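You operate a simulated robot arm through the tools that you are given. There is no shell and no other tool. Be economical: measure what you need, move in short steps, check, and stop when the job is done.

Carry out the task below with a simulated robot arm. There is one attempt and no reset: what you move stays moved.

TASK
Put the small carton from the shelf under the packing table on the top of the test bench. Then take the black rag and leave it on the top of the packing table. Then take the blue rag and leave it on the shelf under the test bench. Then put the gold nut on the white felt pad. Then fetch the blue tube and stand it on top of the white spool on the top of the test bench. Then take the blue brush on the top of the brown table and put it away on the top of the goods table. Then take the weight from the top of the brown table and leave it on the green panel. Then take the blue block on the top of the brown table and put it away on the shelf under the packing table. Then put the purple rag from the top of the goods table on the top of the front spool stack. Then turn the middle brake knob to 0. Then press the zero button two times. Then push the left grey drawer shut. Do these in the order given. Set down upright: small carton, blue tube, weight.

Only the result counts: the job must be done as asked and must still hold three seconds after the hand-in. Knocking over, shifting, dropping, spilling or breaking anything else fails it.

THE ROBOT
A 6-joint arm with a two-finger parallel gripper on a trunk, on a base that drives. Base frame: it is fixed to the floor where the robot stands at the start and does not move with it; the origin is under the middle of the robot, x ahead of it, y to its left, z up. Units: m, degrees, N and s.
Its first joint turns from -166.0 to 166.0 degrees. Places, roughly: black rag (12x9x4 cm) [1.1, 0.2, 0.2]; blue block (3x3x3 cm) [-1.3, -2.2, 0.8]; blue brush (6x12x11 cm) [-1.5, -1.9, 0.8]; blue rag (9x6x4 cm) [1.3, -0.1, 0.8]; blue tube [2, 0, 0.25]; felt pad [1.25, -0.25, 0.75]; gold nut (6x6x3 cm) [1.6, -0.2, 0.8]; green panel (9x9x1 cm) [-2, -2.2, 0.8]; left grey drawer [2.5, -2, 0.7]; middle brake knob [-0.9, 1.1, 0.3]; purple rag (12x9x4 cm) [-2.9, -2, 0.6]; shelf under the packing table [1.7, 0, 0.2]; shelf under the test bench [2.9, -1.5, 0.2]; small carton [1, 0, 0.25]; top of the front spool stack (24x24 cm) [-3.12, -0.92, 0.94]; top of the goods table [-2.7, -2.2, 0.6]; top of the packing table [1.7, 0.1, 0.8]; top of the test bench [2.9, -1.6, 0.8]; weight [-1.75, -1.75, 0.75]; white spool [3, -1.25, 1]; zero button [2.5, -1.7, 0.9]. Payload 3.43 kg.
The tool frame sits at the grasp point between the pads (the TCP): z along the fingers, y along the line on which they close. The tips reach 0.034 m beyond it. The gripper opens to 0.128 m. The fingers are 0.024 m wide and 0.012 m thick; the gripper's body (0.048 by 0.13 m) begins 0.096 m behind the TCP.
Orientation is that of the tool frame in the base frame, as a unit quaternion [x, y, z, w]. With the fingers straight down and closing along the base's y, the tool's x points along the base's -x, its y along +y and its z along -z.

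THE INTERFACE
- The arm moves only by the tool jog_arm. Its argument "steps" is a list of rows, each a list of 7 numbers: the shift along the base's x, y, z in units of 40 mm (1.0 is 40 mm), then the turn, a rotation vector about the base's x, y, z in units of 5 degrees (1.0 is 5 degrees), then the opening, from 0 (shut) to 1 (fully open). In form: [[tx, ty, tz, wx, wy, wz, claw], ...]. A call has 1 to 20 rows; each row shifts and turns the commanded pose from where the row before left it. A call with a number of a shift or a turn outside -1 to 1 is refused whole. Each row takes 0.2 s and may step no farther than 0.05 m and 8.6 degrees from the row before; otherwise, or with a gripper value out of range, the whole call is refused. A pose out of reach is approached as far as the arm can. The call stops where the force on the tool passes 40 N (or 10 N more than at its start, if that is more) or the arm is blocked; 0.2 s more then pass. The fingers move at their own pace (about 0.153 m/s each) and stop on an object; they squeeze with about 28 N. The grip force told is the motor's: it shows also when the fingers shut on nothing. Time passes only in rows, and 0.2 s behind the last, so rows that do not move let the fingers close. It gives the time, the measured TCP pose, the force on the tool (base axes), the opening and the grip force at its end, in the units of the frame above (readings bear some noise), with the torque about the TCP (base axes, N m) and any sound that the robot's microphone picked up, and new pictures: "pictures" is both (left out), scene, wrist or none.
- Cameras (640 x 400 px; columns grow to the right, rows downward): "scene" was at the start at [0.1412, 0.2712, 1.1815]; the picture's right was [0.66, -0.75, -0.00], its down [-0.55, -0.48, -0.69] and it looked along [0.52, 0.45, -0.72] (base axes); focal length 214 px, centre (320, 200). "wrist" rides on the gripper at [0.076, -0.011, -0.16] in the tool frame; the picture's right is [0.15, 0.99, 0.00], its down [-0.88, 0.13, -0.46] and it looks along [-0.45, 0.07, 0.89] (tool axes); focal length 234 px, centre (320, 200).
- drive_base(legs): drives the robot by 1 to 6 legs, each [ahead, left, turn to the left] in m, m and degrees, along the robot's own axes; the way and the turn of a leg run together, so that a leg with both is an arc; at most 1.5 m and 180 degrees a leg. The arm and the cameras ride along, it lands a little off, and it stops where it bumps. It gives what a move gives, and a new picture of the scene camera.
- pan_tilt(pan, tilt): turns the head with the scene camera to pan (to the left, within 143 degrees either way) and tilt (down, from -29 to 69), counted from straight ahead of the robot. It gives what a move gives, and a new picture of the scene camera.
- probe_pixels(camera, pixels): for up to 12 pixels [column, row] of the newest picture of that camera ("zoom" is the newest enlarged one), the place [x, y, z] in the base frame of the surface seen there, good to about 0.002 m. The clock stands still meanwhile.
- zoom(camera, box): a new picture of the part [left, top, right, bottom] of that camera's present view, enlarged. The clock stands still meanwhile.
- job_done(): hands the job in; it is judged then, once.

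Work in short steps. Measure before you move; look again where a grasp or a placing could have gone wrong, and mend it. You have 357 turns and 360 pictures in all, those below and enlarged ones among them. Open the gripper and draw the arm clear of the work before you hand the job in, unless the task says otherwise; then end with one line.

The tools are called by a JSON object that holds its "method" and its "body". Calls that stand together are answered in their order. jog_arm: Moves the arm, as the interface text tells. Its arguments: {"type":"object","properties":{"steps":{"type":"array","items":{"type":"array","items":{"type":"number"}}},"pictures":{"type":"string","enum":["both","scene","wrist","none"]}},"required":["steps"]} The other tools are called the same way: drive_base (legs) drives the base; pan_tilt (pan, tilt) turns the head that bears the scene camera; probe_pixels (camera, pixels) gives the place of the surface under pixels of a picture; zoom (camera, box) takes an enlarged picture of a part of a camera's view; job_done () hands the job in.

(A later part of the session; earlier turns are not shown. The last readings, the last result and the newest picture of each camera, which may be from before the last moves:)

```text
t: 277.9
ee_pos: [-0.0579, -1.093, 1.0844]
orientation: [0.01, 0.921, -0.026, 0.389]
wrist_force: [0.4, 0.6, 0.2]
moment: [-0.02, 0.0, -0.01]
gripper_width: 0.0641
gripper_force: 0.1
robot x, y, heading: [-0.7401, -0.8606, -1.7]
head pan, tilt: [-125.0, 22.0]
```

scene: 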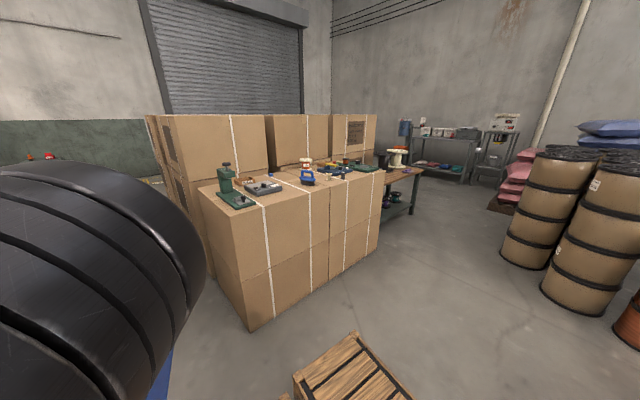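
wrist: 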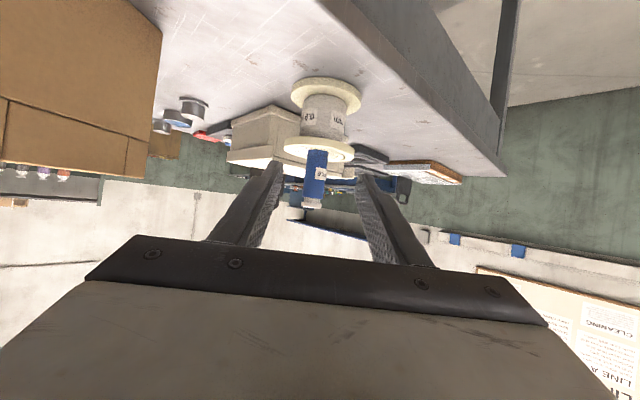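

I zoom at the tops in the distance and probe them.

{"method": "zoom", "body": {"camera": "scene", "box": [190, 110, 440, 266]}}

{"method": "probe_pixels", "body": {"camera": "scene", "pixels": [[250, 205], [285, 182], [307, 178], [235, 180], [340, 180], [395, 172], [395, 160], [250, 325], [378, 245], [200, 195], [332, 120], [415, 215]]}}

```text
2.56 times, centred on (315, 188) of scene
```

zoom: 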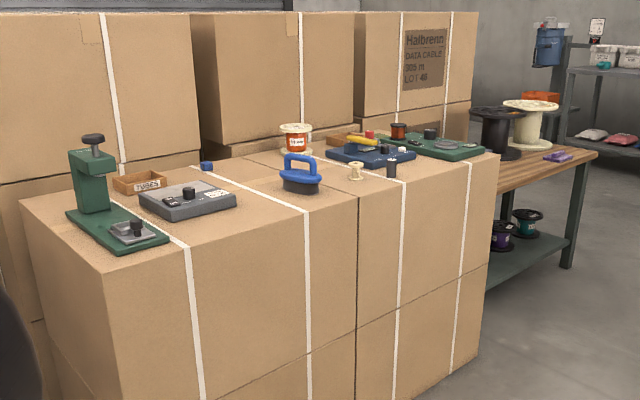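

```text
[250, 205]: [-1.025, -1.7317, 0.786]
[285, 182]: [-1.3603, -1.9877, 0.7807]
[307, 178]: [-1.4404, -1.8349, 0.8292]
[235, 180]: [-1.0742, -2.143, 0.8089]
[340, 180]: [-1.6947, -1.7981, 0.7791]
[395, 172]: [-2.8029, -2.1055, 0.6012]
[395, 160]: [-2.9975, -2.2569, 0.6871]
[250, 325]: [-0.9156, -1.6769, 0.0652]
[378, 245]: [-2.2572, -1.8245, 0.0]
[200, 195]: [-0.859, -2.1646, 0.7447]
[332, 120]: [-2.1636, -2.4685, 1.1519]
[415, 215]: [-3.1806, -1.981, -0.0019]
```

The "brown table" is the box block (top z 0.78, front face y≈−1.7); the blue brush stands near (−1.44, −1.85). I turn to face it (heading −90°) and strafe in front.

{"method": "drive_base", "body": {"legs": [[0, 0, -88.3]]}}

{"method": "pan_tilt", "body": {"pan": -75, "tilt": 30}}

```text
t: 282.1
ee_pos: [-0.9662, -1.5482, 1.0843]
orientation: [0.654, 0.649, -0.292, 0.259]
wrist_force: [0.1, 0.7, -0.1]
moment: [0.03, 0.0, 0.0]
gripper_width: 0.0639
gripper_force: 0.1
robot x, y, heading: [-0.743, -0.8627, -90.8]
head pan, tilt: [-125.0, 22.0]
```

scene: 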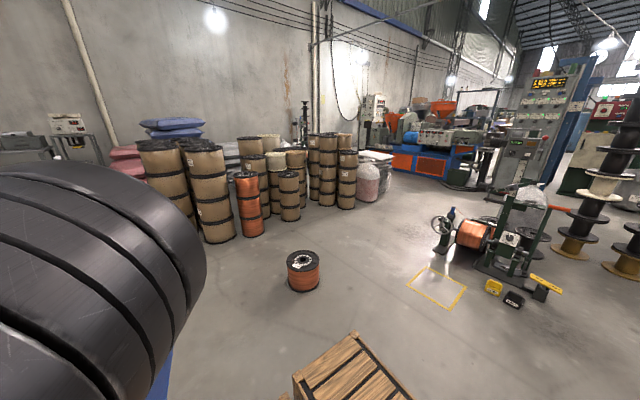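

```text
t: 283.3
ee_pos: [-0.9664, -1.5487, 1.0846]
orientation: [0.653, 0.649, -0.291, 0.258]
wrist_force: [-0.6, -1.3, 0.2]
moment: [0.02, 0.0, 0.0]
gripper_width: 0.0639
gripper_force: 0.0
robot x, y, heading: [-0.7432, -0.8608, -90.9]
head pan, tilt: [-75.0, 30.0]
```

scene: 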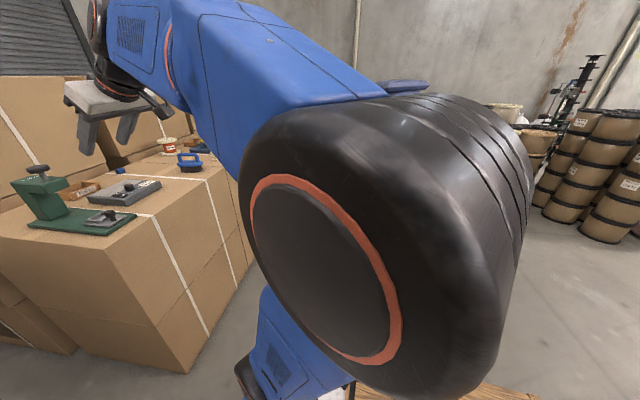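

The floor spool is near (−1.66, −0.27), so I keep a little forward: ahead 8 cm and strafe right 0.68 m.

{"method": "drive_base", "body": {"legs": [[0.09, 0, 0.8], [0, -0.68, 0]]}}

{"method": "pan_tilt", "body": {"pan": -5, "tilt": 40}}

```text
t: 287.7
ee_pos: [-1.6348, -1.6451, 1.0845]
orientation: [0.647, 0.655, -0.289, 0.262]
wrist_force: [0.6, -0.2, 0.1]
moment: [0.02, 0.0, 0.02]
gripper_width: 0.064
gripper_force: 0.1
robot x, y, heading: [-1.4272, -0.9548, -89.8]
head pan, tilt: [-75.0, 30.0]
```

scene: 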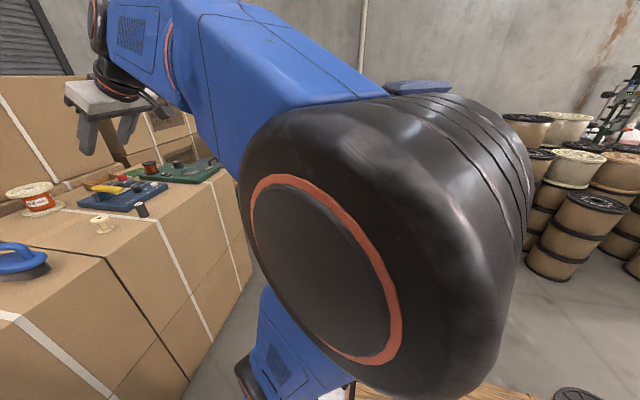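

```text
t: 289.1
ee_pos: [-1.6356, -1.6458, 1.0856]
orientation: [0.647, 0.655, -0.288, 0.262]
wrist_force: [0.7, -0.3, 0.2]
moment: [-0.03, 0.0, 0.02]
gripper_width: 0.0643
gripper_force: 0.0
robot x, y, heading: [-1.4279, -0.954, -89.9]
head pan, tilt: [-5.0, 40.0]
```

scene: 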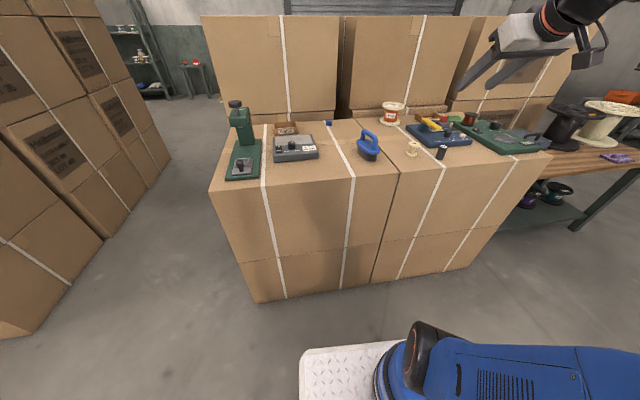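

Excellent view. I zoom on the brown tabletop.

{"method": "zoom", "body": {"camera": "scene", "box": [320, 90, 560, 190]}}

{"method": "zoom", "body": {"camera": "scene", "box": [345, 120, 395, 170]}}

```text
2.67 times, centred on (440, 140) of scene
```

zoom: 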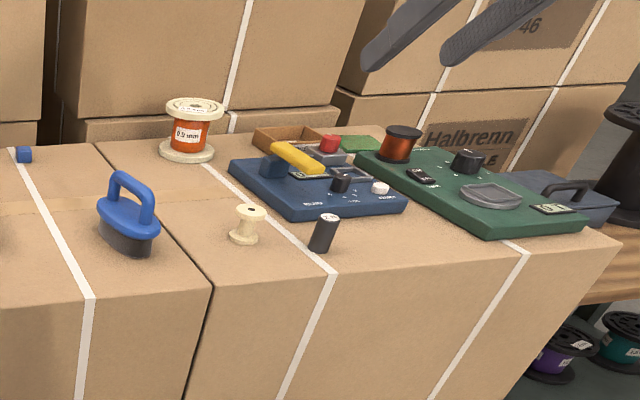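

```text
8.00 times, centred on (370, 145) of scene
```

zoom: 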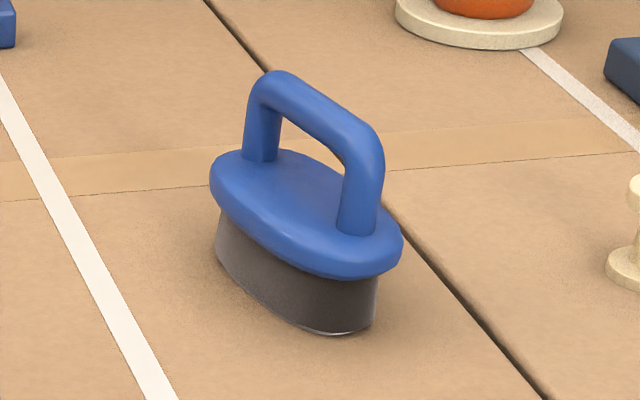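

{"method": "probe_pixels", "body": {"camera": "zoom", "pixels": [[275, 85], [300, 95], [330, 120], [360, 145], [258, 140], [362, 205], [265, 165], [330, 250], [320, 125], [345, 150], [340, 330], [220, 190]]}}

{"method": "probe_pixels", "body": {"camera": "scene", "pixels": [[441, 145], [440, 157], [329, 123], [455, 143], [505, 160], [545, 150], [475, 115], [412, 155], [370, 175], [600, 157], [560, 152]]}}

```text
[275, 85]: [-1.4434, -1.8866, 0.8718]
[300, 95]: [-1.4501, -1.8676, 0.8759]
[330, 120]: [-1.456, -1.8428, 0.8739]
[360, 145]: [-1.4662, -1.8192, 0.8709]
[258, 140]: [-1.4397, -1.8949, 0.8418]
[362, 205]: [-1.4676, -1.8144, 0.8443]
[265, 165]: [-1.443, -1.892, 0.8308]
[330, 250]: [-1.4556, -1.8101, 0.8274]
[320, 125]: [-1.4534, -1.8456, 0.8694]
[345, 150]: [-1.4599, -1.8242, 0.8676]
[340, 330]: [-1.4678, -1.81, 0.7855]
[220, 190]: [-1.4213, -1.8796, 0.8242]
```

```text
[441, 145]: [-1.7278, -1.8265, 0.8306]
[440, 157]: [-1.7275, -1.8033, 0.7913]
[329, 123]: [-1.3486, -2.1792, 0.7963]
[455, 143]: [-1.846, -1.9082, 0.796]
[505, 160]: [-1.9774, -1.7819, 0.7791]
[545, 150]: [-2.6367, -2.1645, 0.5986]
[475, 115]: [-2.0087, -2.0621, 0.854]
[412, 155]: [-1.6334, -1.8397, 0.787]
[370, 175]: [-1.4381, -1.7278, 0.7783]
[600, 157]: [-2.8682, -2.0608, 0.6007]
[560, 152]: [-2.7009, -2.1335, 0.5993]
```

The brush handle bar runs from (−1.443,−1.887) to (−1.466,−1.819), top z 0.875. I come closer 8 cm and turn the tool straight down with the closing axis at 19°.

{"method": "drive_base", "body": {"legs": [[0.08, 0, 0]]}}

{"method": "jog_arm", "body": {"steps": [[0.5, -0.3, 0, 1, -0.46, 0, 0.5], [0.5, -0.3, 0, 1, 0, 0, 0.5], [0.5, -0.3, 0, 1, 0, 0, 0.5], [0.5, -0.3, 0, 1, 0, 0, 0.5], [0.5, -0.3, 0, 1, 0, 0, 0.5], [0.5, -0.3, 0, 1, 0, 0, 0.5], [0.5, 0, 0, 1, 0, 0, 0.5], [0.5, 0, 0, 1, 0, 0, 0.5], [0.5, 0, 0, 1, 0, 0, 0.5], [0, 0, 0, 0.2, 0, 0.95, 0.5], [0, 0, 0, 0, 0, 0.95, 0.5], [0, 0, 0, 0, 0, 0.95, 0.5], [0, 0, 0, 0, 0, 0.9, 0.5]]}}

```text
t: 290.2
ee_pos: [-1.6337, -1.7233, 1.0862]
orientation: [0.647, 0.655, -0.289, 0.261]
wrist_force: [-0.3, 0.7, 0.5]
moment: [-0.01, 0.03, 0.0]
gripper_width: 0.0641
gripper_force: 0.0
robot x, y, heading: [-1.425, -1.0359, -89.4]
head pan, tilt: [-5.0, 40.0]
```

scene: 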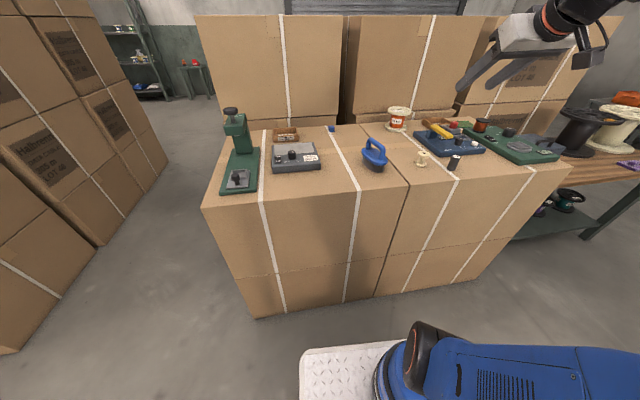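

```text
t: 293.0
ee_pos: [-1.4529, -1.7963, 1.0846]
orientation: [0.582, 0.813, 0.001, -0.002]
wrist_force: [0.9, -0.3, -0.8]
moment: [0.0, 0.05, 0.0]
gripper_width: 0.0638
gripper_force: 0.0
robot x, y, heading: [-1.427, -1.0321, -89.6]
head pan, tilt: [-5.0, 40.0]
```

scene: 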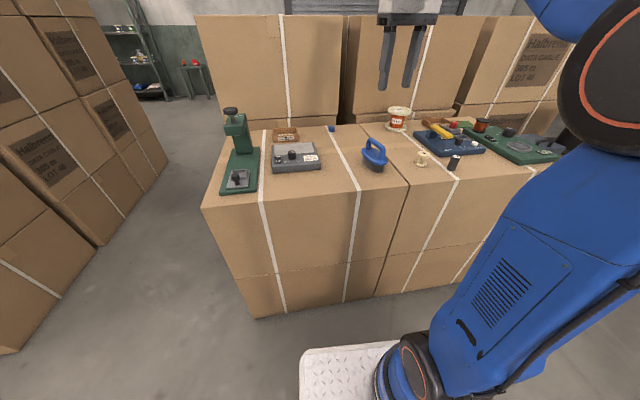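
wrist: 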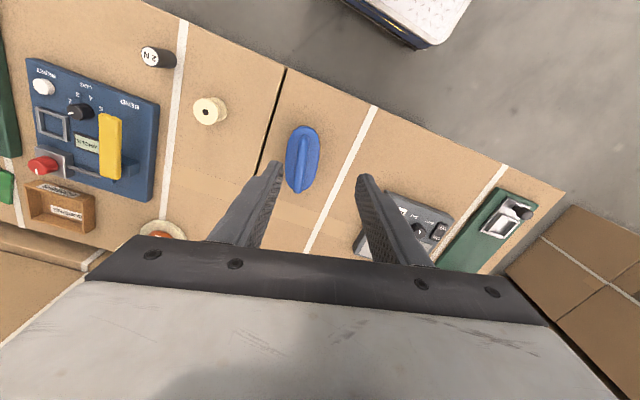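

Tool is vertical with the right yaw. I probe the handle from the wrist view.

{"method": "zoom", "body": {"camera": "wrist", "box": [270, 110, 340, 200]}}

```text
4.44 times, centred on (305, 155) of wrist
```

zoom: 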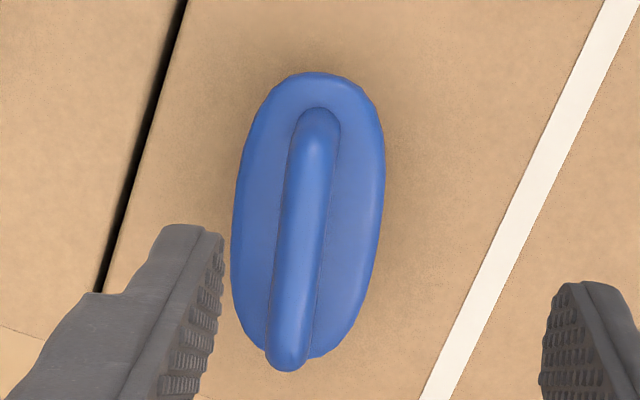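

{"method": "probe_pixels", "body": {"camera": "zoom", "pixels": [[316, 130], [305, 220], [295, 320], [290, 360], [285, 260], [325, 260], [303, 240], [245, 200], [380, 200]]}}

```text
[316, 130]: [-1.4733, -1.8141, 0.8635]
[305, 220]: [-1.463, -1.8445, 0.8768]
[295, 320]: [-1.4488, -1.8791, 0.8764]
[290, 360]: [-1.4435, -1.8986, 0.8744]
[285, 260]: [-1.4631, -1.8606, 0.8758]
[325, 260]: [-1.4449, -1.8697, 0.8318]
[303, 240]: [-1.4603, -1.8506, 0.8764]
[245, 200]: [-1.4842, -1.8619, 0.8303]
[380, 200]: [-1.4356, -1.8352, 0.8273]
```

Bar centre (−1.458, −1.856), axis 112°. I align, descend and close on the bar.

{"method": "jog_arm", "body": {"steps": [[-0.12, -0.8, -0.5, 0, 0, 0.6, 0.4], [0, -0.7, -0.8, 0, 0, 0, 0.4], [0, 0, -1, 0, 0, 0, 0.4], [0, 0, -1, 0, 0, 0, 0.4], [0, 0, -1, 0, 0, 0, 0.4], [0, 0, -0.6, 0, 0, 0, 0.4]], "pictures": "wrist"}}

```text
t: 294.4
ee_pos: [-1.4597, -1.8552, 0.8905]
orientation: [0.562, 0.827, 0.001, -0.002]
wrist_force: [0.2, 0.1, 0.7]
moment: [-0.04, 0.02, 0.0]
gripper_width: 0.0512
gripper_force: 0.0
robot x, y, heading: [-1.425, -1.0335, -89.4]
head pan, tilt: [-5.0, 40.0]
```

wrist: 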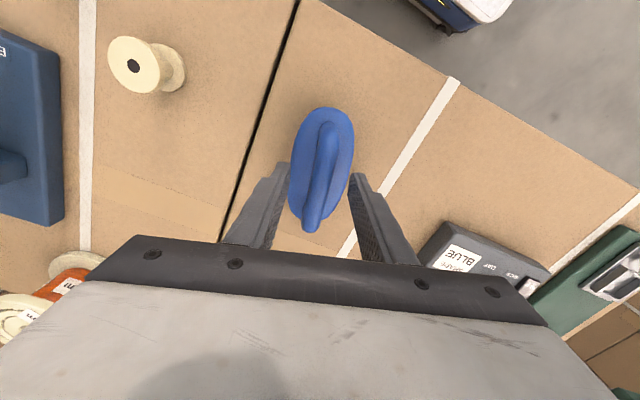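

Good straddle. I lower 18 mm and close.

{"method": "jog_arm", "body": {"steps": [[0, 0, -0.45, 0, 0, 0, 0.4], [0, 0, 0, 0, 0, 0, 0.1], [0, 0, 0, 0, 0, 0, 0], [0, 0, 0, 0, 0, 0, 0], [0, 0, 0.3, 0, 0, 0, 0], [0, 0, 0.7, 0, 0, 0, 0]], "pictures": "wrist"}}

```text
t: 295.8
ee_pos: [-1.4587, -1.8549, 0.9129]
orientation: [0.562, 0.827, 0.001, -0.002]
wrist_force: [0.3, -0.8, -1.8]
moment: [0.01, -0.03, 0.02]
gripper_width: 0.017
gripper_force: 28.0
robot x, y, heading: [-1.4202, -1.0323, -89.8]
head pan, tilt: [-5.0, 40.0]
```

wrist: 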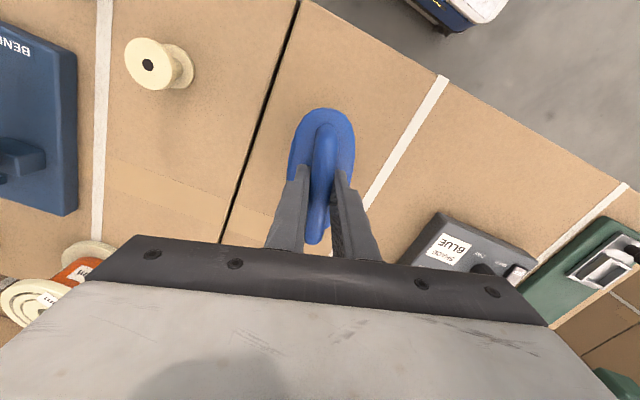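

Brush is held (17 mm). I raise it and strafe right toward the goods table.

{"method": "jog_arm", "body": {"steps": [[0, 0.3, 0.9, 0, 0, 0, 0], [0, 0.3, 0.9, 0, 0, 0, 0], [0, 0.3, 0.9, 0, 0, 0, 0], [0, 0.3, 0.9, 0, 0, 0, 0], [0, 0.3, 0.9, 0, 0, 0, 0]], "pictures": "none"}}

{"method": "drive_base", "body": {"legs": [[0, -0.8, 0]]}}

{"method": "pan_tilt", "body": {"pan": -25, "tilt": 35}}

```text
t: 297.0
ee_pos: [-1.457, -1.7957, 1.092]
orientation: [0.562, 0.827, 0.001, -0.001]
wrist_force: [-0.1, -0.7, -1.6]
moment: [0.03, -0.01, 0.0]
gripper_width: 0.0171
gripper_force: 28.2
robot x, y, heading: [-1.4237, -1.0306, -89.4]
head pan, tilt: [-5.0, 40.0]
```

```text
t: 301.2
ee_pos: [-2.2468, -1.8017, 1.0907]
orientation: [0.561, 0.828, 0.001, -0.001]
wrist_force: [0.4, 0.6, -2.5]
moment: [-0.01, 0.0, 0.02]
gripper_width: 0.0171
gripper_force: 28.0
robot x, y, heading: [-2.2186, -1.0388, -89.3]
head pan, tilt: [-5.0, 40.0]
```

scene: 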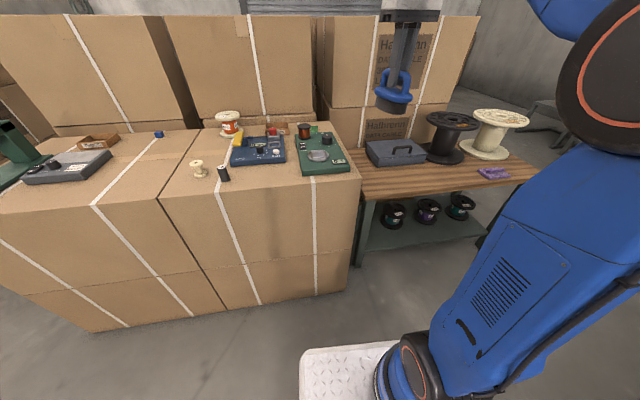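

```text
t: 302.1
ee_pos: [-2.2471, -1.8015, 1.0909]
orientation: [0.56, 0.829, 0.001, -0.001]
wrist_force: [-0.1, 0.1, -2.7]
moment: [0.01, -0.02, -0.03]
gripper_width: 0.0173
gripper_force: 27.8
robot x, y, heading: [-2.2186, -1.0406, -89.3]
head pan, tilt: [-25.0, 35.0]
```

scene: 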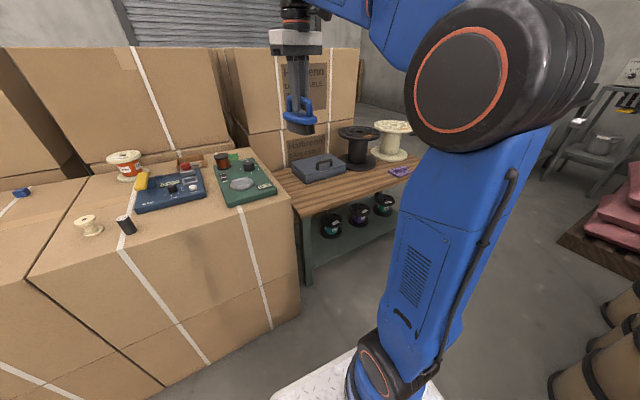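

I probe the free front strip of the goods table.

{"method": "probe_pixels", "body": {"camera": "scene", "pixels": [[305, 195], [330, 192], [350, 185], [370, 178], [300, 212], [390, 180], [400, 171], [318, 175], [345, 162], [640, 330], [550, 380], [308, 280]]}}

{"method": "zoom", "body": {"camera": "scene", "box": [270, 110, 430, 230]}}

```text
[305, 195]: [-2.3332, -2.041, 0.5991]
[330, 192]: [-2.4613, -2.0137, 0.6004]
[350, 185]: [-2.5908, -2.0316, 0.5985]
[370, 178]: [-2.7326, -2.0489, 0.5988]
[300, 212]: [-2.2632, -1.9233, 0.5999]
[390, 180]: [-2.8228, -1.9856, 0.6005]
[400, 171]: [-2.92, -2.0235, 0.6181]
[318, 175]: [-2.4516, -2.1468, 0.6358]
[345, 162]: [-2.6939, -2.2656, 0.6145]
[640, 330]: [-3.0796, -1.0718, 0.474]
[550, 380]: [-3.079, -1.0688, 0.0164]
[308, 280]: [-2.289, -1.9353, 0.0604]
```

```text
3.33 times, centred on (350, 170) of scene
```

zoom: 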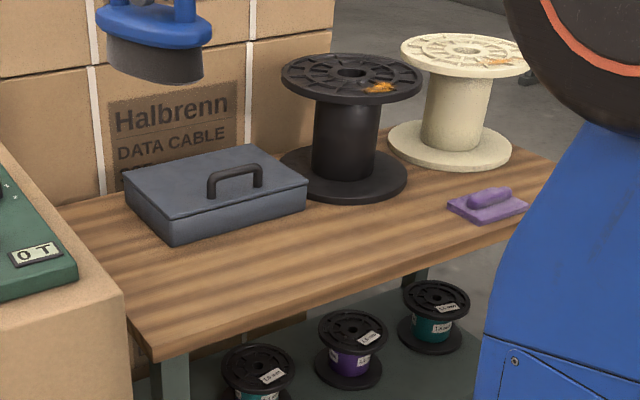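

Free strip centre (−2.60, −2.02) at z 0.60. I drive right 0.27 m and forward 8 cm.

{"method": "drive_base", "body": {"legs": [[0.08, -0.27, 0]]}}

{"method": "jog_arm", "body": {"steps": [[-0.5, -0.6, -0.5, 0, 0, 0, 0], [-0.5, -0.6, -0.5, 0, 0, 0, 0], [-0.4, -0.6, -0.5, 0, 0, 0, 0], [-0.4, -0.6, -0.5, 0, 0, 0, 0], [0, 0, -1, 0, 0, 0, 0], [0, 0, -1, 0, 0, 0, 0], [0, 0, -1, 0, 0, 0, 0]]}}

```text
t: 303.8
ee_pos: [-2.4806, -1.8731, 1.0908]
orientation: [0.567, 0.824, 0.001, -0.001]
wrist_force: [0.6, 0.5, -1.4]
moment: [0.04, -0.03, -0.02]
gripper_width: 0.0168
gripper_force: 28.0
robot x, y, heading: [-2.4384, -1.1109, -90.0]
head pan, tilt: [-25.0, 35.0]
stopped in leg 1: the robot was blocked; the commanded pose is now the measured one
```

scene: 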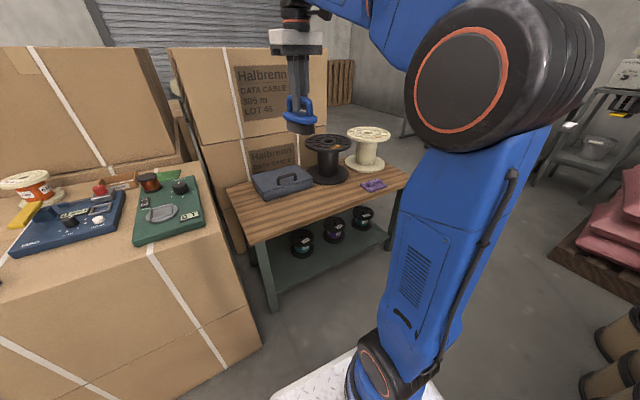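

```text
t: 305.4
ee_pos: [-2.5539, -1.969, 0.89]
orientation: [0.567, 0.824, 0.0, -0.001]
wrist_force: [-0.2, 0.8, -0.8]
moment: [-0.03, 0.04, -0.01]
gripper_width: 0.0169
gripper_force: 28.1
robot x, y, heading: [-2.436, -1.1104, -90.2]
head pan, tilt: [-25.0, 35.0]
```

scene: 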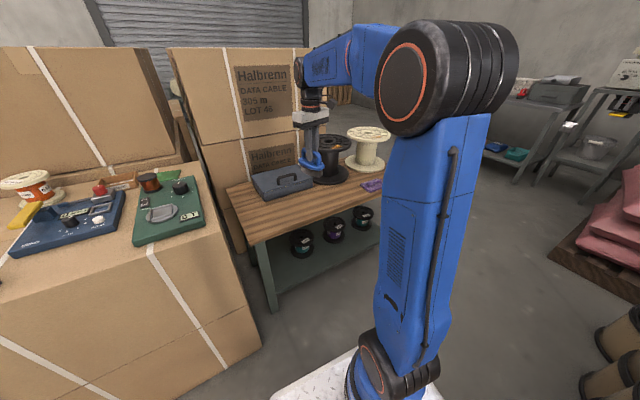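
wrist: 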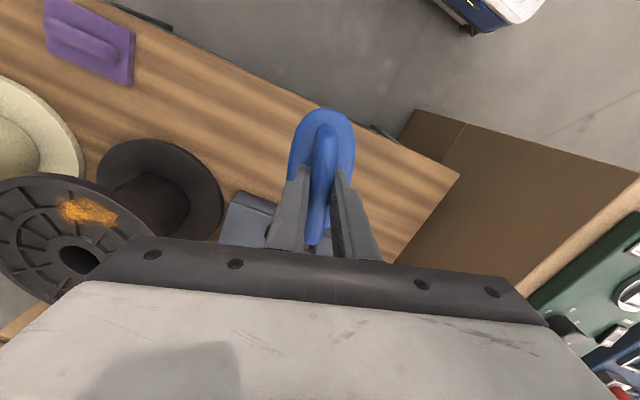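

The base reported a block; I look to the right to see what it met.

{"method": "pan_tilt", "body": {"pan": -105, "tilt": 45}}

```text
t: 307.0
ee_pos: [-2.5538, -1.9687, 0.8905]
orientation: [0.566, 0.824, 0.0, -0.001]
wrist_force: [0.1, 0.0, -1.4]
moment: [0.02, -0.05, -0.02]
gripper_width: 0.017
gripper_force: 27.7
robot x, y, heading: [-2.4381, -1.1075, -90.0]
head pan, tilt: [-105.0, 45.0]
```

scene: 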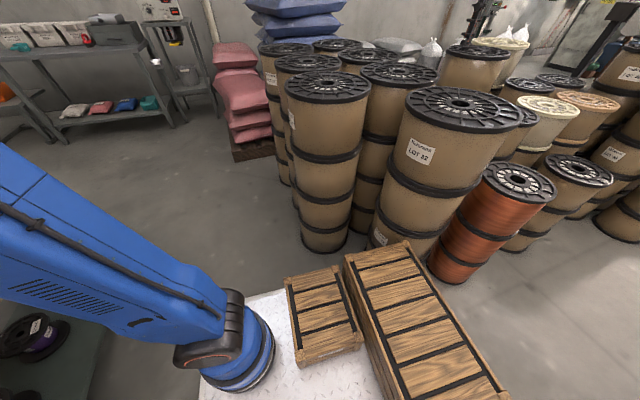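

The deck crate touched the drum stack. I probe it, and move away slightly.

{"method": "probe_pixels", "body": {"camera": "scene", "pixels": [[327, 85], [460, 102], [325, 240], [385, 235], [400, 240], [350, 255], [395, 150], [360, 150], [300, 90], [360, 88]]}}

{"method": "drive_base", "body": {"legs": [[0, 0.04, 0]]}}

```text
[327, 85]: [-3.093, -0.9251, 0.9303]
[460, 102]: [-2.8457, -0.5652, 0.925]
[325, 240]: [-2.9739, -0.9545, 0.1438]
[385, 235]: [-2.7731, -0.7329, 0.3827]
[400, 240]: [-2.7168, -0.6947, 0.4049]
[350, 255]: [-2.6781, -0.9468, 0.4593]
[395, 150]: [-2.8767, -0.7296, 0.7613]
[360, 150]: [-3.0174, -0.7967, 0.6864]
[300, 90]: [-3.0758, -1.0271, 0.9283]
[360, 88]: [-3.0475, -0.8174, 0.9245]
```

```text
t: 307.8
ee_pos: [-2.512, -1.9694, 0.8896]
orientation: [0.566, 0.825, 0.0, -0.002]
wrist_force: [0.3, 0.3, -1.3]
moment: [0.06, 0.01, 0.01]
gripper_width: 0.0172
gripper_force: 28.2
robot x, y, heading: [-2.398, -1.1086, -90.1]
head pan, tilt: [-105.0, 45.0]
```

scene: 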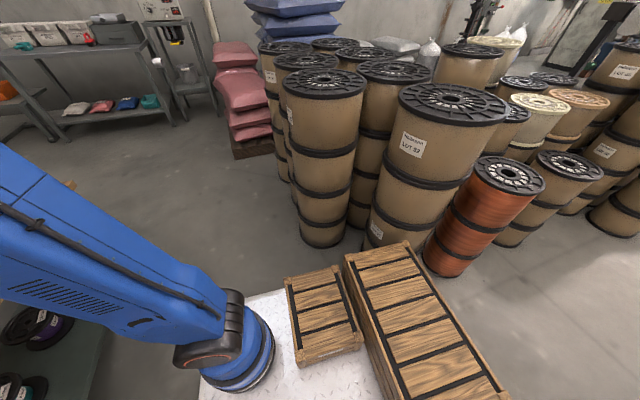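

Clear now. I position above the free strip and lower the brush.

{"method": "pan_tilt", "body": {"pan": -20, "tilt": 38}}

{"method": "jog_arm", "body": {"steps": [[-0.7, -0.45, -0.5, 0, 0, 0, 0], [-0.7, -0.45, -0.5, 0, 0, 0, 0], [-0.3, -0.3, -0.8, 0, 0, 0, 0], [0, 0, -1, 0, 0, 0, 0], [0, 0, -1, 0, 0, 0, 0], [0, 0, -0.7, 0, 0, 0, 0]]}}

```text
t: 309.4
ee_pos: [-2.5145, -1.9701, 0.8896]
orientation: [0.565, 0.825, -0.001, -0.001]
wrist_force: [0.7, -1.0, -2.5]
moment: [0.01, 0.01, 0.0]
gripper_width: 0.0171
gripper_force: 28.2
robot x, y, heading: [-2.3995, -1.1092, -90.0]
head pan, tilt: [-20.0, 38.0]
```

scene: 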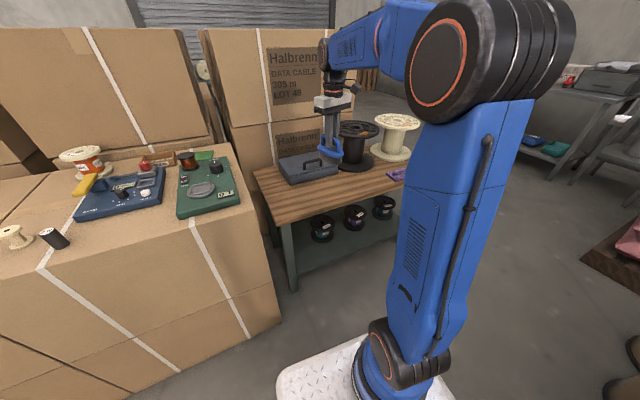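

```text
t: 310.8
ee_pos: [-2.5821, -2.0196, 0.7091]
orientation: [0.566, 0.824, 0.0, -0.002]
wrist_force: [-0.2, -0.2, -1.0]
moment: [-0.01, 0.0, 0.03]
gripper_width: 0.0173
gripper_force: 28.5
robot x, y, heading: [-2.3984, -1.1078, -90.4]
head pan, tilt: [-20.0, 38.0]
```

scene: 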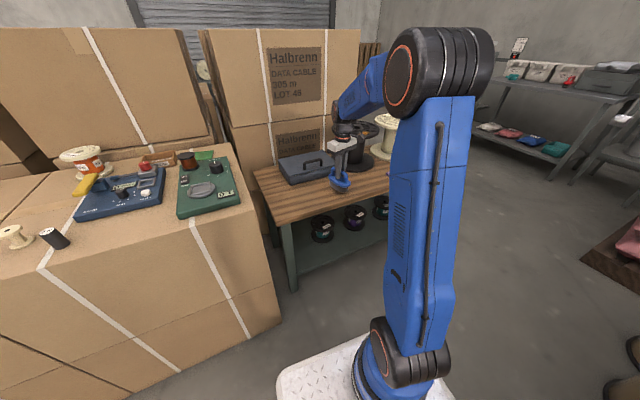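
wrist: 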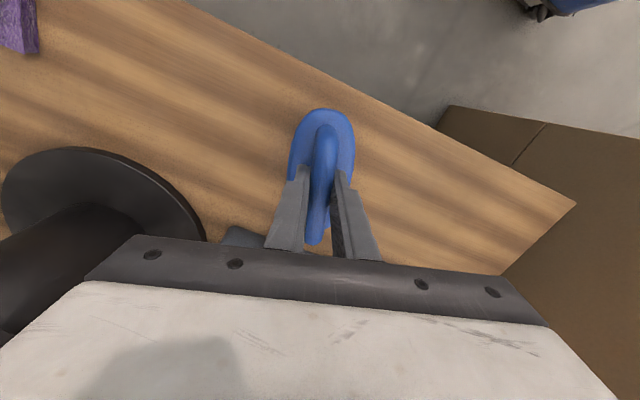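

{"method": "zoom", "body": {"camera": "scene", "box": [270, 120, 400, 220]}}

```text
4.00 times, centred on (335, 170) of scene
```

zoom: 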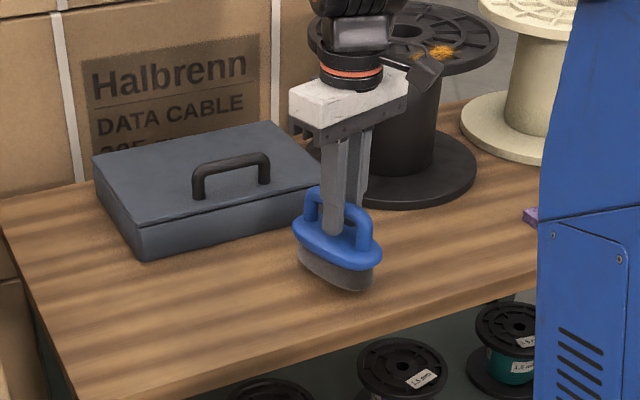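

I shift 2 cm toward the front edge and lower to contact.

{"method": "jog_arm", "body": {"steps": [[0, 0.45, 0, 0, 0, 0, 0], [0, 0, -0.25, 0, 0, 0, 0]], "pictures": "none"}}

{"method": "jog_arm", "body": {"steps": [[0, 0, -0.1, 0, 0, 0, 0]], "pictures": "none"}}

```text
t: 311.4
ee_pos: [-2.5801, -2.0002, 0.6995]
orientation: [0.566, 0.824, 0.0, -0.001]
wrist_force: [-0.5, -0.1, -2.2]
moment: [0.02, 0.0, 0.04]
gripper_width: 0.0171
gripper_force: 27.7
robot x, y, heading: [-2.3949, -1.1091, -90.2]
head pan, tilt: [-20.0, 38.0]
```

```text
t: 311.8
ee_pos: [-2.5808, -2.0001, 0.696]
orientation: [0.566, 0.825, 0.0, -0.001]
wrist_force: [0.4, 0.0, -1.7]
moment: [-0.01, 0.0, 0.01]
gripper_width: 0.0172
gripper_force: 28.1
robot x, y, heading: [-2.3977, -1.11, -89.9]
head pan, tilt: [-20.0, 38.0]
```

{"method": "jog_arm", "body": {"steps": [[0, 0, -0.07, 0, 0, 0, 0]], "pictures": "none"}}

```text
t: 312.2
ee_pos: [-2.5817, -2.0008, 0.6938]
orientation: [0.565, 0.825, 0.0, -0.001]
wrist_force: [0.6, -0.4, -1.1]
moment: [0.0, -0.06, 0.02]
gripper_width: 0.017
gripper_force: 27.7
robot x, y, heading: [-2.4006, -1.1087, -90.1]
head pan, tilt: [-20.0, 38.0]
```

{"method": "jog_arm", "body": {"steps": [[0, 0, -0.06, 0, 0, 0, 0]], "pictures": "none"}}

```text
t: 312.6
ee_pos: [-2.5815, -1.9998, 0.6938]
orientation: [0.566, 0.825, -0.002, -0.001]
wrist_force: [2.1, 2.3, 24.0]
moment: [0.12, 0.0, -0.05]
gripper_width: 0.0172
gripper_force: 28.2
robot x, y, heading: [-2.3995, -1.1092, -90.0]
head pan, tilt: [-20.0, 38.0]
```

Contact. I release and rise straight up.

{"method": "jog_arm", "body": {"steps": [[0, 0, 0.05, 0, 0, 0, 0.2], [0, 0, 0, 0, 0, 0, 0.35], [0, 0, 0.5, 0, 0, 0, 0.4], [0, 0, 1, 0, 0, 0, 0.5], [0, 0, 1, 0, 0, 0, 0.5], [0, 0.3, 1, 0, 0, 0, 0.5], [0, 0.5, 1, 0, 0, 0, 0.5], [0, 0.5, 1, 0, 0, 0, 0.5], [0, 0.5, 1, 0, 0, 0, 0.5], [0, 0, 1, 0, 0, 0, 0.5]]}}

```text
t: 314.8
ee_pos: [-2.5819, -1.9274, 0.9931]
orientation: [0.566, 0.825, 0.0, -0.002]
wrist_force: [-0.3, 0.4, -0.2]
moment: [0.01, 0.02, 0.01]
gripper_width: 0.0641
gripper_force: 0.1
robot x, y, heading: [-2.4007, -1.1094, -90.3]
head pan, tilt: [-20.0, 38.0]
```

scene: 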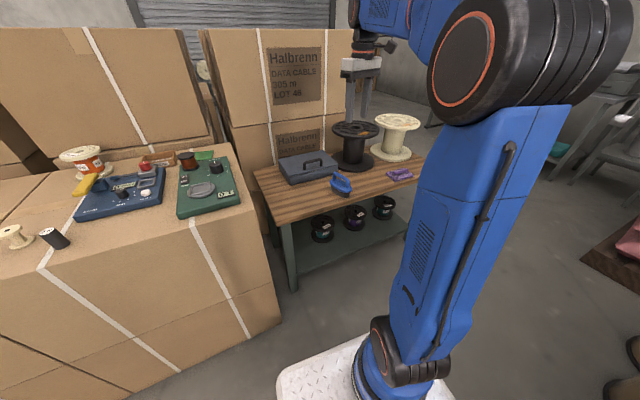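
wrist: 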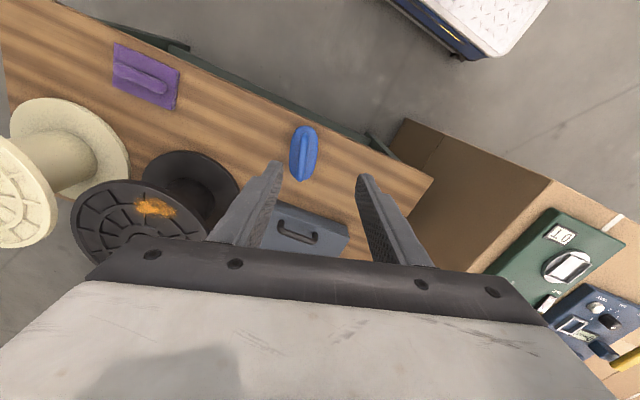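

Brush set down. Next: the weight. I strafe left 0.6 m to face that part of the brown table.

{"method": "drive_base", "body": {"legs": [[0.0, 0.6, 0]]}}

{"method": "pan_tilt", "body": {"pan": -5, "tilt": 42}}

{"method": "zoom", "body": {"camera": "scene", "box": [260, 100, 500, 220]}}

```text
t: 318.2
ee_pos: [-1.9741, -1.9282, 0.9925]
orientation: [0.562, 0.827, 0.0, -0.001]
wrist_force: [-1.0, -0.3, 0.2]
moment: [0.0, -0.01, 0.0]
gripper_width: 0.0642
gripper_force: 0.1
robot x, y, heading: [-1.797, -1.1111, -89.8]
head pan, tilt: [-20.0, 38.0]
```

scene: 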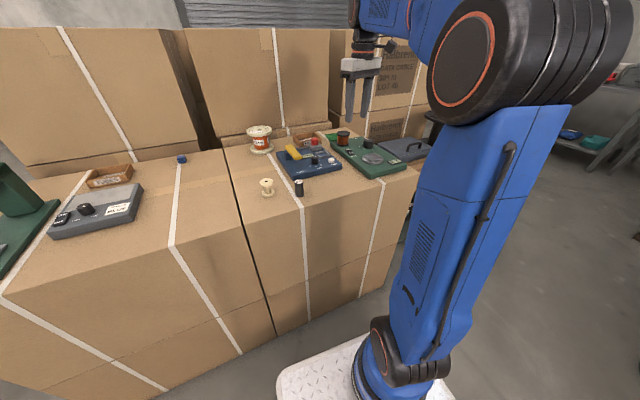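

```text
t: 319.0
ee_pos: [-1.9748, -1.9279, 0.9917]
orientation: [0.563, 0.827, 0.001, -0.002]
wrist_force: [0.5, 0.8, 0.3]
moment: [0.01, 0.0, -0.01]
gripper_width: 0.064
gripper_force: 0.1
robot x, y, heading: [-1.7986, -1.1117, -89.8]
head pan, tilt: [-5.0, 42.0]
```

scene: 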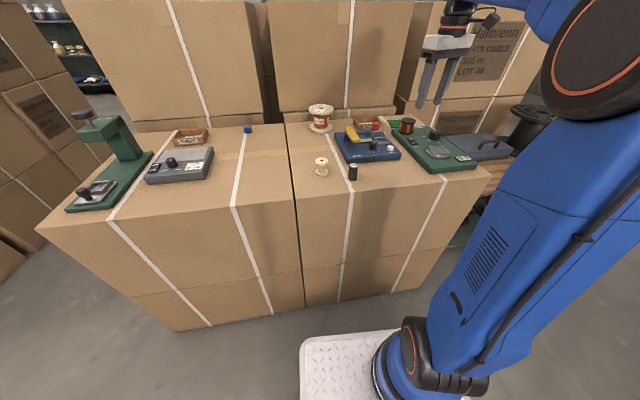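

```text
2.67 times, centred on (380, 160) of scene
```

zoom: 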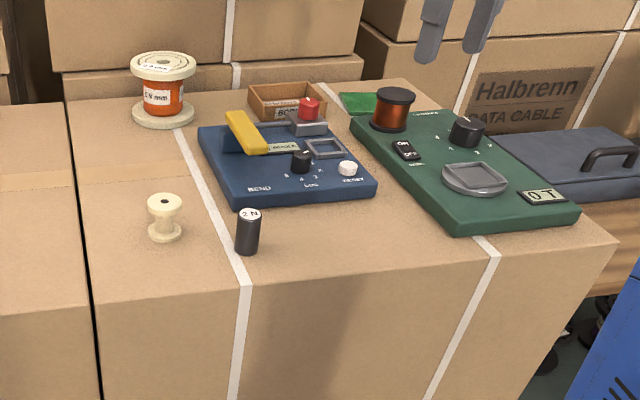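

I zoom on the weight and on the green panel behind the tray.

{"method": "zoom", "body": {"camera": "scene", "box": [365, 110, 425, 160]}}

{"method": "probe_pixels", "body": {"camera": "zoom", "pixels": [[290, 105], [270, 90], [230, 100], [330, 100], [300, 90], [260, 130], [310, 120], [80, 100], [450, 150], [410, 170], [150, 150]]}}

{"method": "zoom", "body": {"camera": "scene", "box": [336, 155, 368, 190]}}

{"method": "probe_pixels", "body": {"camera": "zoom", "pixels": [[320, 100], [280, 100], [370, 100], [320, 200], [320, 280], [275, 180], [370, 180], [320, 75], [320, 115]]}}

```text
8.00 times, centred on (395, 135) of scene
```

zoom: 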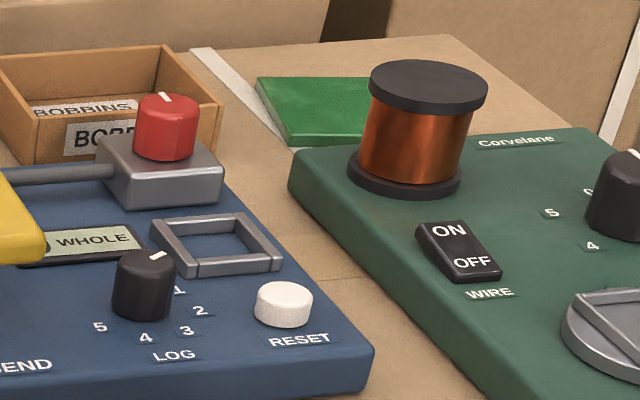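

```text
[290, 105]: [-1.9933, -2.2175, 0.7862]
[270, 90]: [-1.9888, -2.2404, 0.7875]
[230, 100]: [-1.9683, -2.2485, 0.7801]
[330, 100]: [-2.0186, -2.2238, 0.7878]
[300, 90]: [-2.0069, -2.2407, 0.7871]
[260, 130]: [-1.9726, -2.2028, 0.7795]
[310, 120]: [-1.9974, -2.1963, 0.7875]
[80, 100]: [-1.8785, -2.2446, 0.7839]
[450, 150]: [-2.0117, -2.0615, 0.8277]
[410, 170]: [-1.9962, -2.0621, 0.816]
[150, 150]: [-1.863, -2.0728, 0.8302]
```

```text
11.43 times, centred on (352, 172) of scene
```

zoom: 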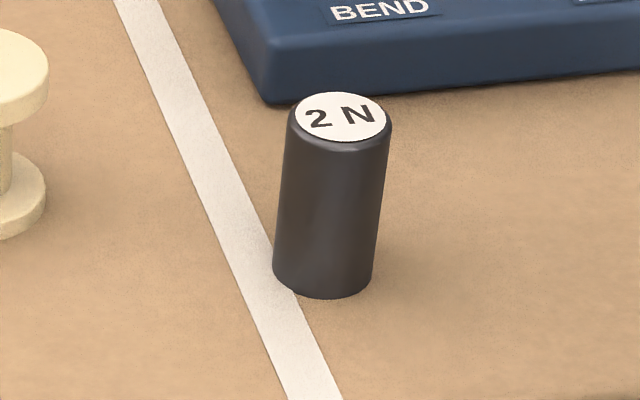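

```text
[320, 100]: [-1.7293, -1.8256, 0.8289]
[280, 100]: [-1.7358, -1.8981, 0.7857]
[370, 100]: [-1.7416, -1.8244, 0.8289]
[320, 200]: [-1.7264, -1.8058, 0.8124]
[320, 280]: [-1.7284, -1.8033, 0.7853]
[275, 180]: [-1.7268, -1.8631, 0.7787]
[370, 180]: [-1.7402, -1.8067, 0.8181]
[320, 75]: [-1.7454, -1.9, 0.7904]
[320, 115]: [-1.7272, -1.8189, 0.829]
```

Weight centre (−1.733, −1.8195), z 0.778–0.829; green panel around (−2.01,−2.23), top 0.787. I bring the tool above the weight with the closing axis along x.

{"method": "jog_arm", "body": {"steps": [[0.75, 0.3, 0, 0, 0, -0.9, 0.5], [0.75, 0.3, 0, 0, 0, -0.9, 0.5], [0.75, 0.3, 0, 0, 0, -0.9, 0.5], [0.75, 0.3, 0, 0, 0, -0.9, 0.5], [0.75, 0.3, 0, 0, 0, -0.68, 0.5], [0.75, 0.3, 0, 0, 0, 0, 0.5], [0.75, 0.3, 0, 0, 0, 0, 0.5], [0.75, 0.5, 0, 0, 0, 0, 0.5]], "pictures": "wrist"}}

{"method": "zoom", "body": {"camera": "wrist", "box": [220, 60, 420, 220]}}

```text
t: 320.8
ee_pos: [-1.7321, -1.824, 0.9911]
orientation: [0.707, 0.708, 0.0, -0.001]
wrist_force: [0.1, -0.6, 0.5]
moment: [0.03, 0.0, -0.01]
gripper_width: 0.0637
gripper_force: 0.0
robot x, y, heading: [-1.7996, -1.1091, -89.8]
head pan, tilt: [-5.0, 42.0]
```

wrist: 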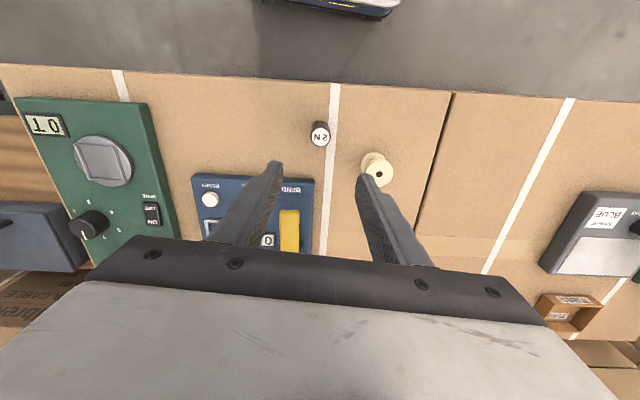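

```text
2.50 times, centred on (320, 140) of wrist
```

zoom: 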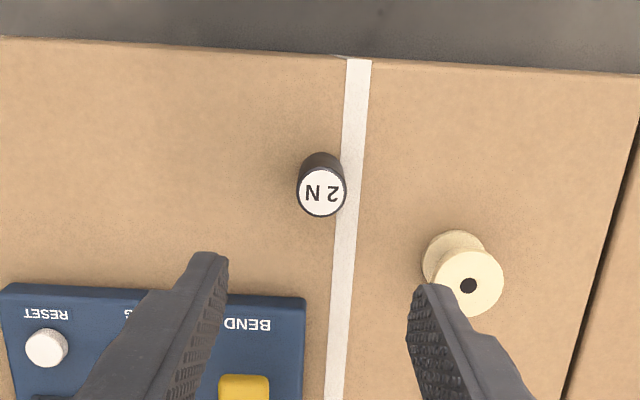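

{"method": "probe_pixels", "body": {"camera": "zoom", "pixels": [[322, 194], [300, 194], [344, 194], [322, 174], [322, 213], [467, 285], [430, 255]]}}

```text
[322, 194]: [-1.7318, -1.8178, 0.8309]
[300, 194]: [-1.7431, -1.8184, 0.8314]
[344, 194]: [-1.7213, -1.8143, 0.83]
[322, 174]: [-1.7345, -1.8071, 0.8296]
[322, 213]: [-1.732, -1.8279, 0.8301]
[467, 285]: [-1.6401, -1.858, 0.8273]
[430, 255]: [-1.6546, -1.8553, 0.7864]
```

I center and descend around the weight with a 5 cm opening.

{"method": "jog_arm", "body": {"steps": [[0, 0.15, -0.5, 0, 0, 0, 0.4], [0, 0, -1, 0, 0, 0, 0.4], [0, 0, -1, 0, 0, 0, 0.4], [0, 0, -1, 0, 0, 0, 0.4], [0, 0, -0.6, 0, 0, 0, 0.4]], "pictures": "wrist"}}

```text
t: 322.0
ee_pos: [-1.7338, -1.8171, 0.8274]
orientation: [0.707, 0.707, 0.001, 0.0]
wrist_force: [0.5, 0.5, 0.3]
moment: [0.0, -0.02, 0.02]
gripper_width: 0.0512
gripper_force: 0.1
robot x, y, heading: [-1.7971, -1.1086, -89.6]
head pan, tilt: [-5.0, 42.0]
```

wrist: 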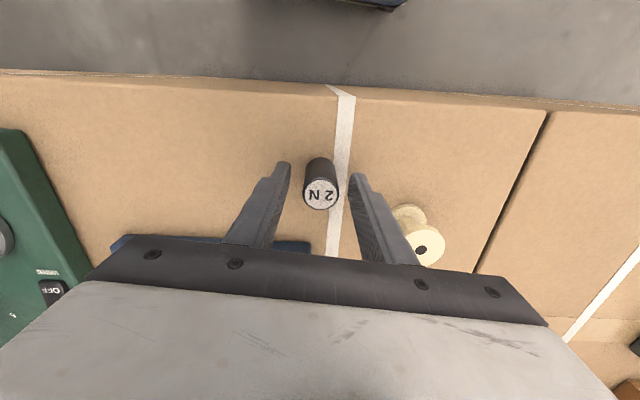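

{"method": "jog_arm", "body": {"steps": [[0, 0, -0.25, 0, 0, 0, 0.4], [0, 0, 0, 0, 0, 0, 0.1], [0, 0, 0, 0, 0, 0, 0.05], [0, 0, 0, 0, 0, 0, 0.05], [0, 0, 0.4, 0, 0, 0, 0.05], [0, 0, 1, 0, 0, 0, 0.05], [0, 0, 1, 0, 0, 0, 0.05], [0, 0, 1, 0, 0, 0, 0.05], [0, 0, 1, 0, 0, 0, 0.05]], "pictures": "wrist"}}

```text
t: 324.0
ee_pos: [-1.7335, -1.8184, 0.9938]
orientation: [0.706, 0.708, 0.001, -0.002]
wrist_force: [0.2, 0.1, -1.1]
moment: [0.0, 0.01, 0.01]
gripper_width: 0.0274
gripper_force: 28.1
robot x, y, heading: [-1.7997, -1.1104, -89.6]
head pan, tilt: [-5.0, 42.0]
```

wrist: 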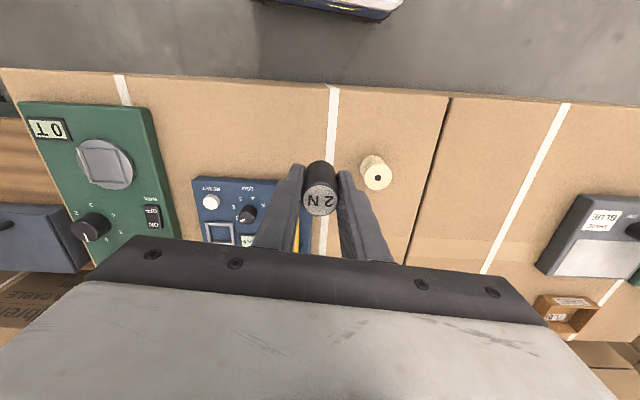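

Weight held. I drive toward the panel: right 0.2 m and forward 0.16 m.

{"method": "drive_base", "body": {"legs": [[0.16, -0.2, 0]]}}

{"method": "jog_arm", "body": {"steps": [[-0.4, -0.8, 0, 0, 0, 0, 0.05], [-0.4, -0.8, 0, 0, 0, 0, 0.05], [-0.4, -0.8, 0, 0, 0, 0, 0.05]]}}

```text
t: 325.8
ee_pos: [-1.9271, -1.9789, 0.9943]
orientation: [0.704, 0.71, 0.001, -0.001]
wrist_force: [0.0, 0.9, -1.4]
moment: [-0.05, 0.0, -0.03]
gripper_width: 0.0273
gripper_force: 28.3
robot x, y, heading: [-1.997, -1.2689, -89.4]
head pan, tilt: [-5.0, 42.0]
```

scene: 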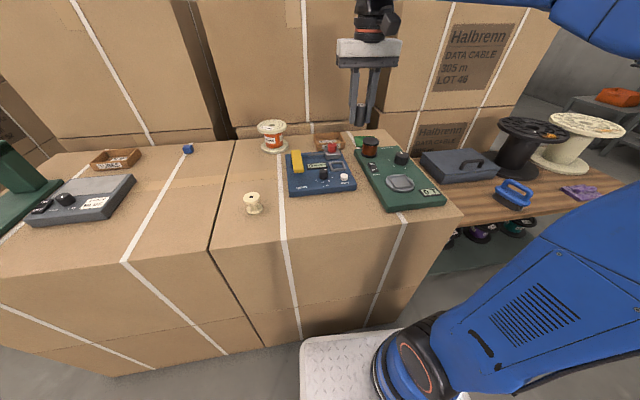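

```text
t: 326.6
ee_pos: [-1.9772, -2.0736, 0.9968]
orientation: [0.704, 0.71, 0.0, -0.001]
wrist_force: [0.1, -0.2, -1.0]
moment: [-0.04, 0.02, 0.01]
gripper_width: 0.0273
gripper_force: 28.2
robot x, y, heading: [-1.9967, -1.2694, -89.3]
head pan, tilt: [-5.0, 42.0]
```

scene: 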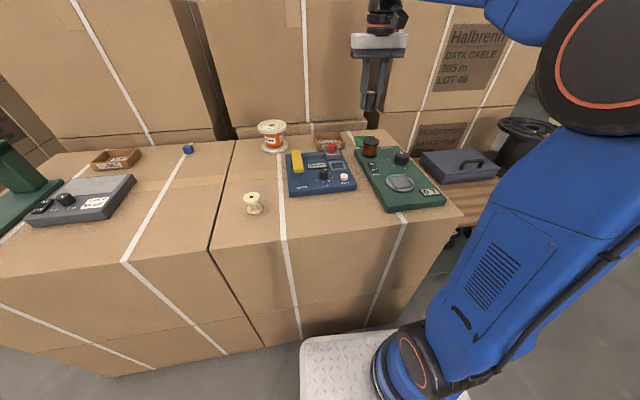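
wrist: 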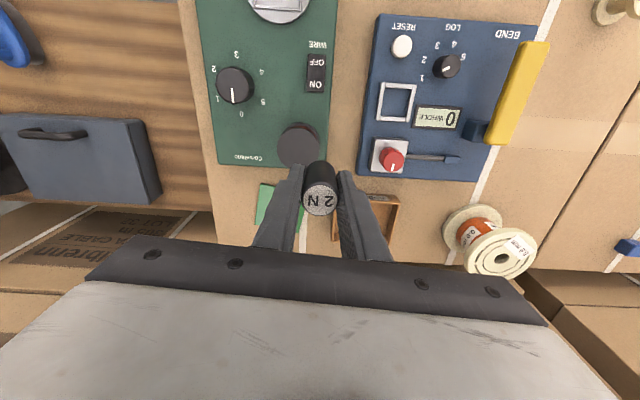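

The green panel is visible at (265,200). I zoom and probe it.

{"method": "zoom", "body": {"camera": "wrist", "box": [220, 140, 420, 250]}}

{"method": "probe_pixels", "body": {"camera": "wrist", "pixels": [[262, 185], [256, 220], [285, 190], [270, 205], [298, 232], [272, 184], [300, 130], [255, 235], [325, 235], [300, 160], [340, 235], [395, 235]]}}

```text
3.20 times, centred on (320, 195) of wrist
```

zoom: 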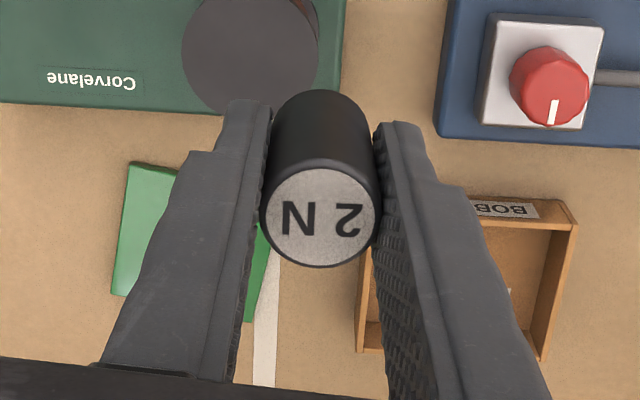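

```text
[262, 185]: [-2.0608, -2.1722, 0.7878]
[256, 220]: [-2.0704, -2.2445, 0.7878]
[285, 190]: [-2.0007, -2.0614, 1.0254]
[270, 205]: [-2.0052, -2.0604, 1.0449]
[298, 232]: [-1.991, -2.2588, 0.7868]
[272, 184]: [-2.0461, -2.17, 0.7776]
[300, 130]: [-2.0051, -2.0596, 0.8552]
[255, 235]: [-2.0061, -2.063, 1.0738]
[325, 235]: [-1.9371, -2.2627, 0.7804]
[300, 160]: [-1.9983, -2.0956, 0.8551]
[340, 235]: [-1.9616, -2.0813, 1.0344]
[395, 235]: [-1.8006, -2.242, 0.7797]
```

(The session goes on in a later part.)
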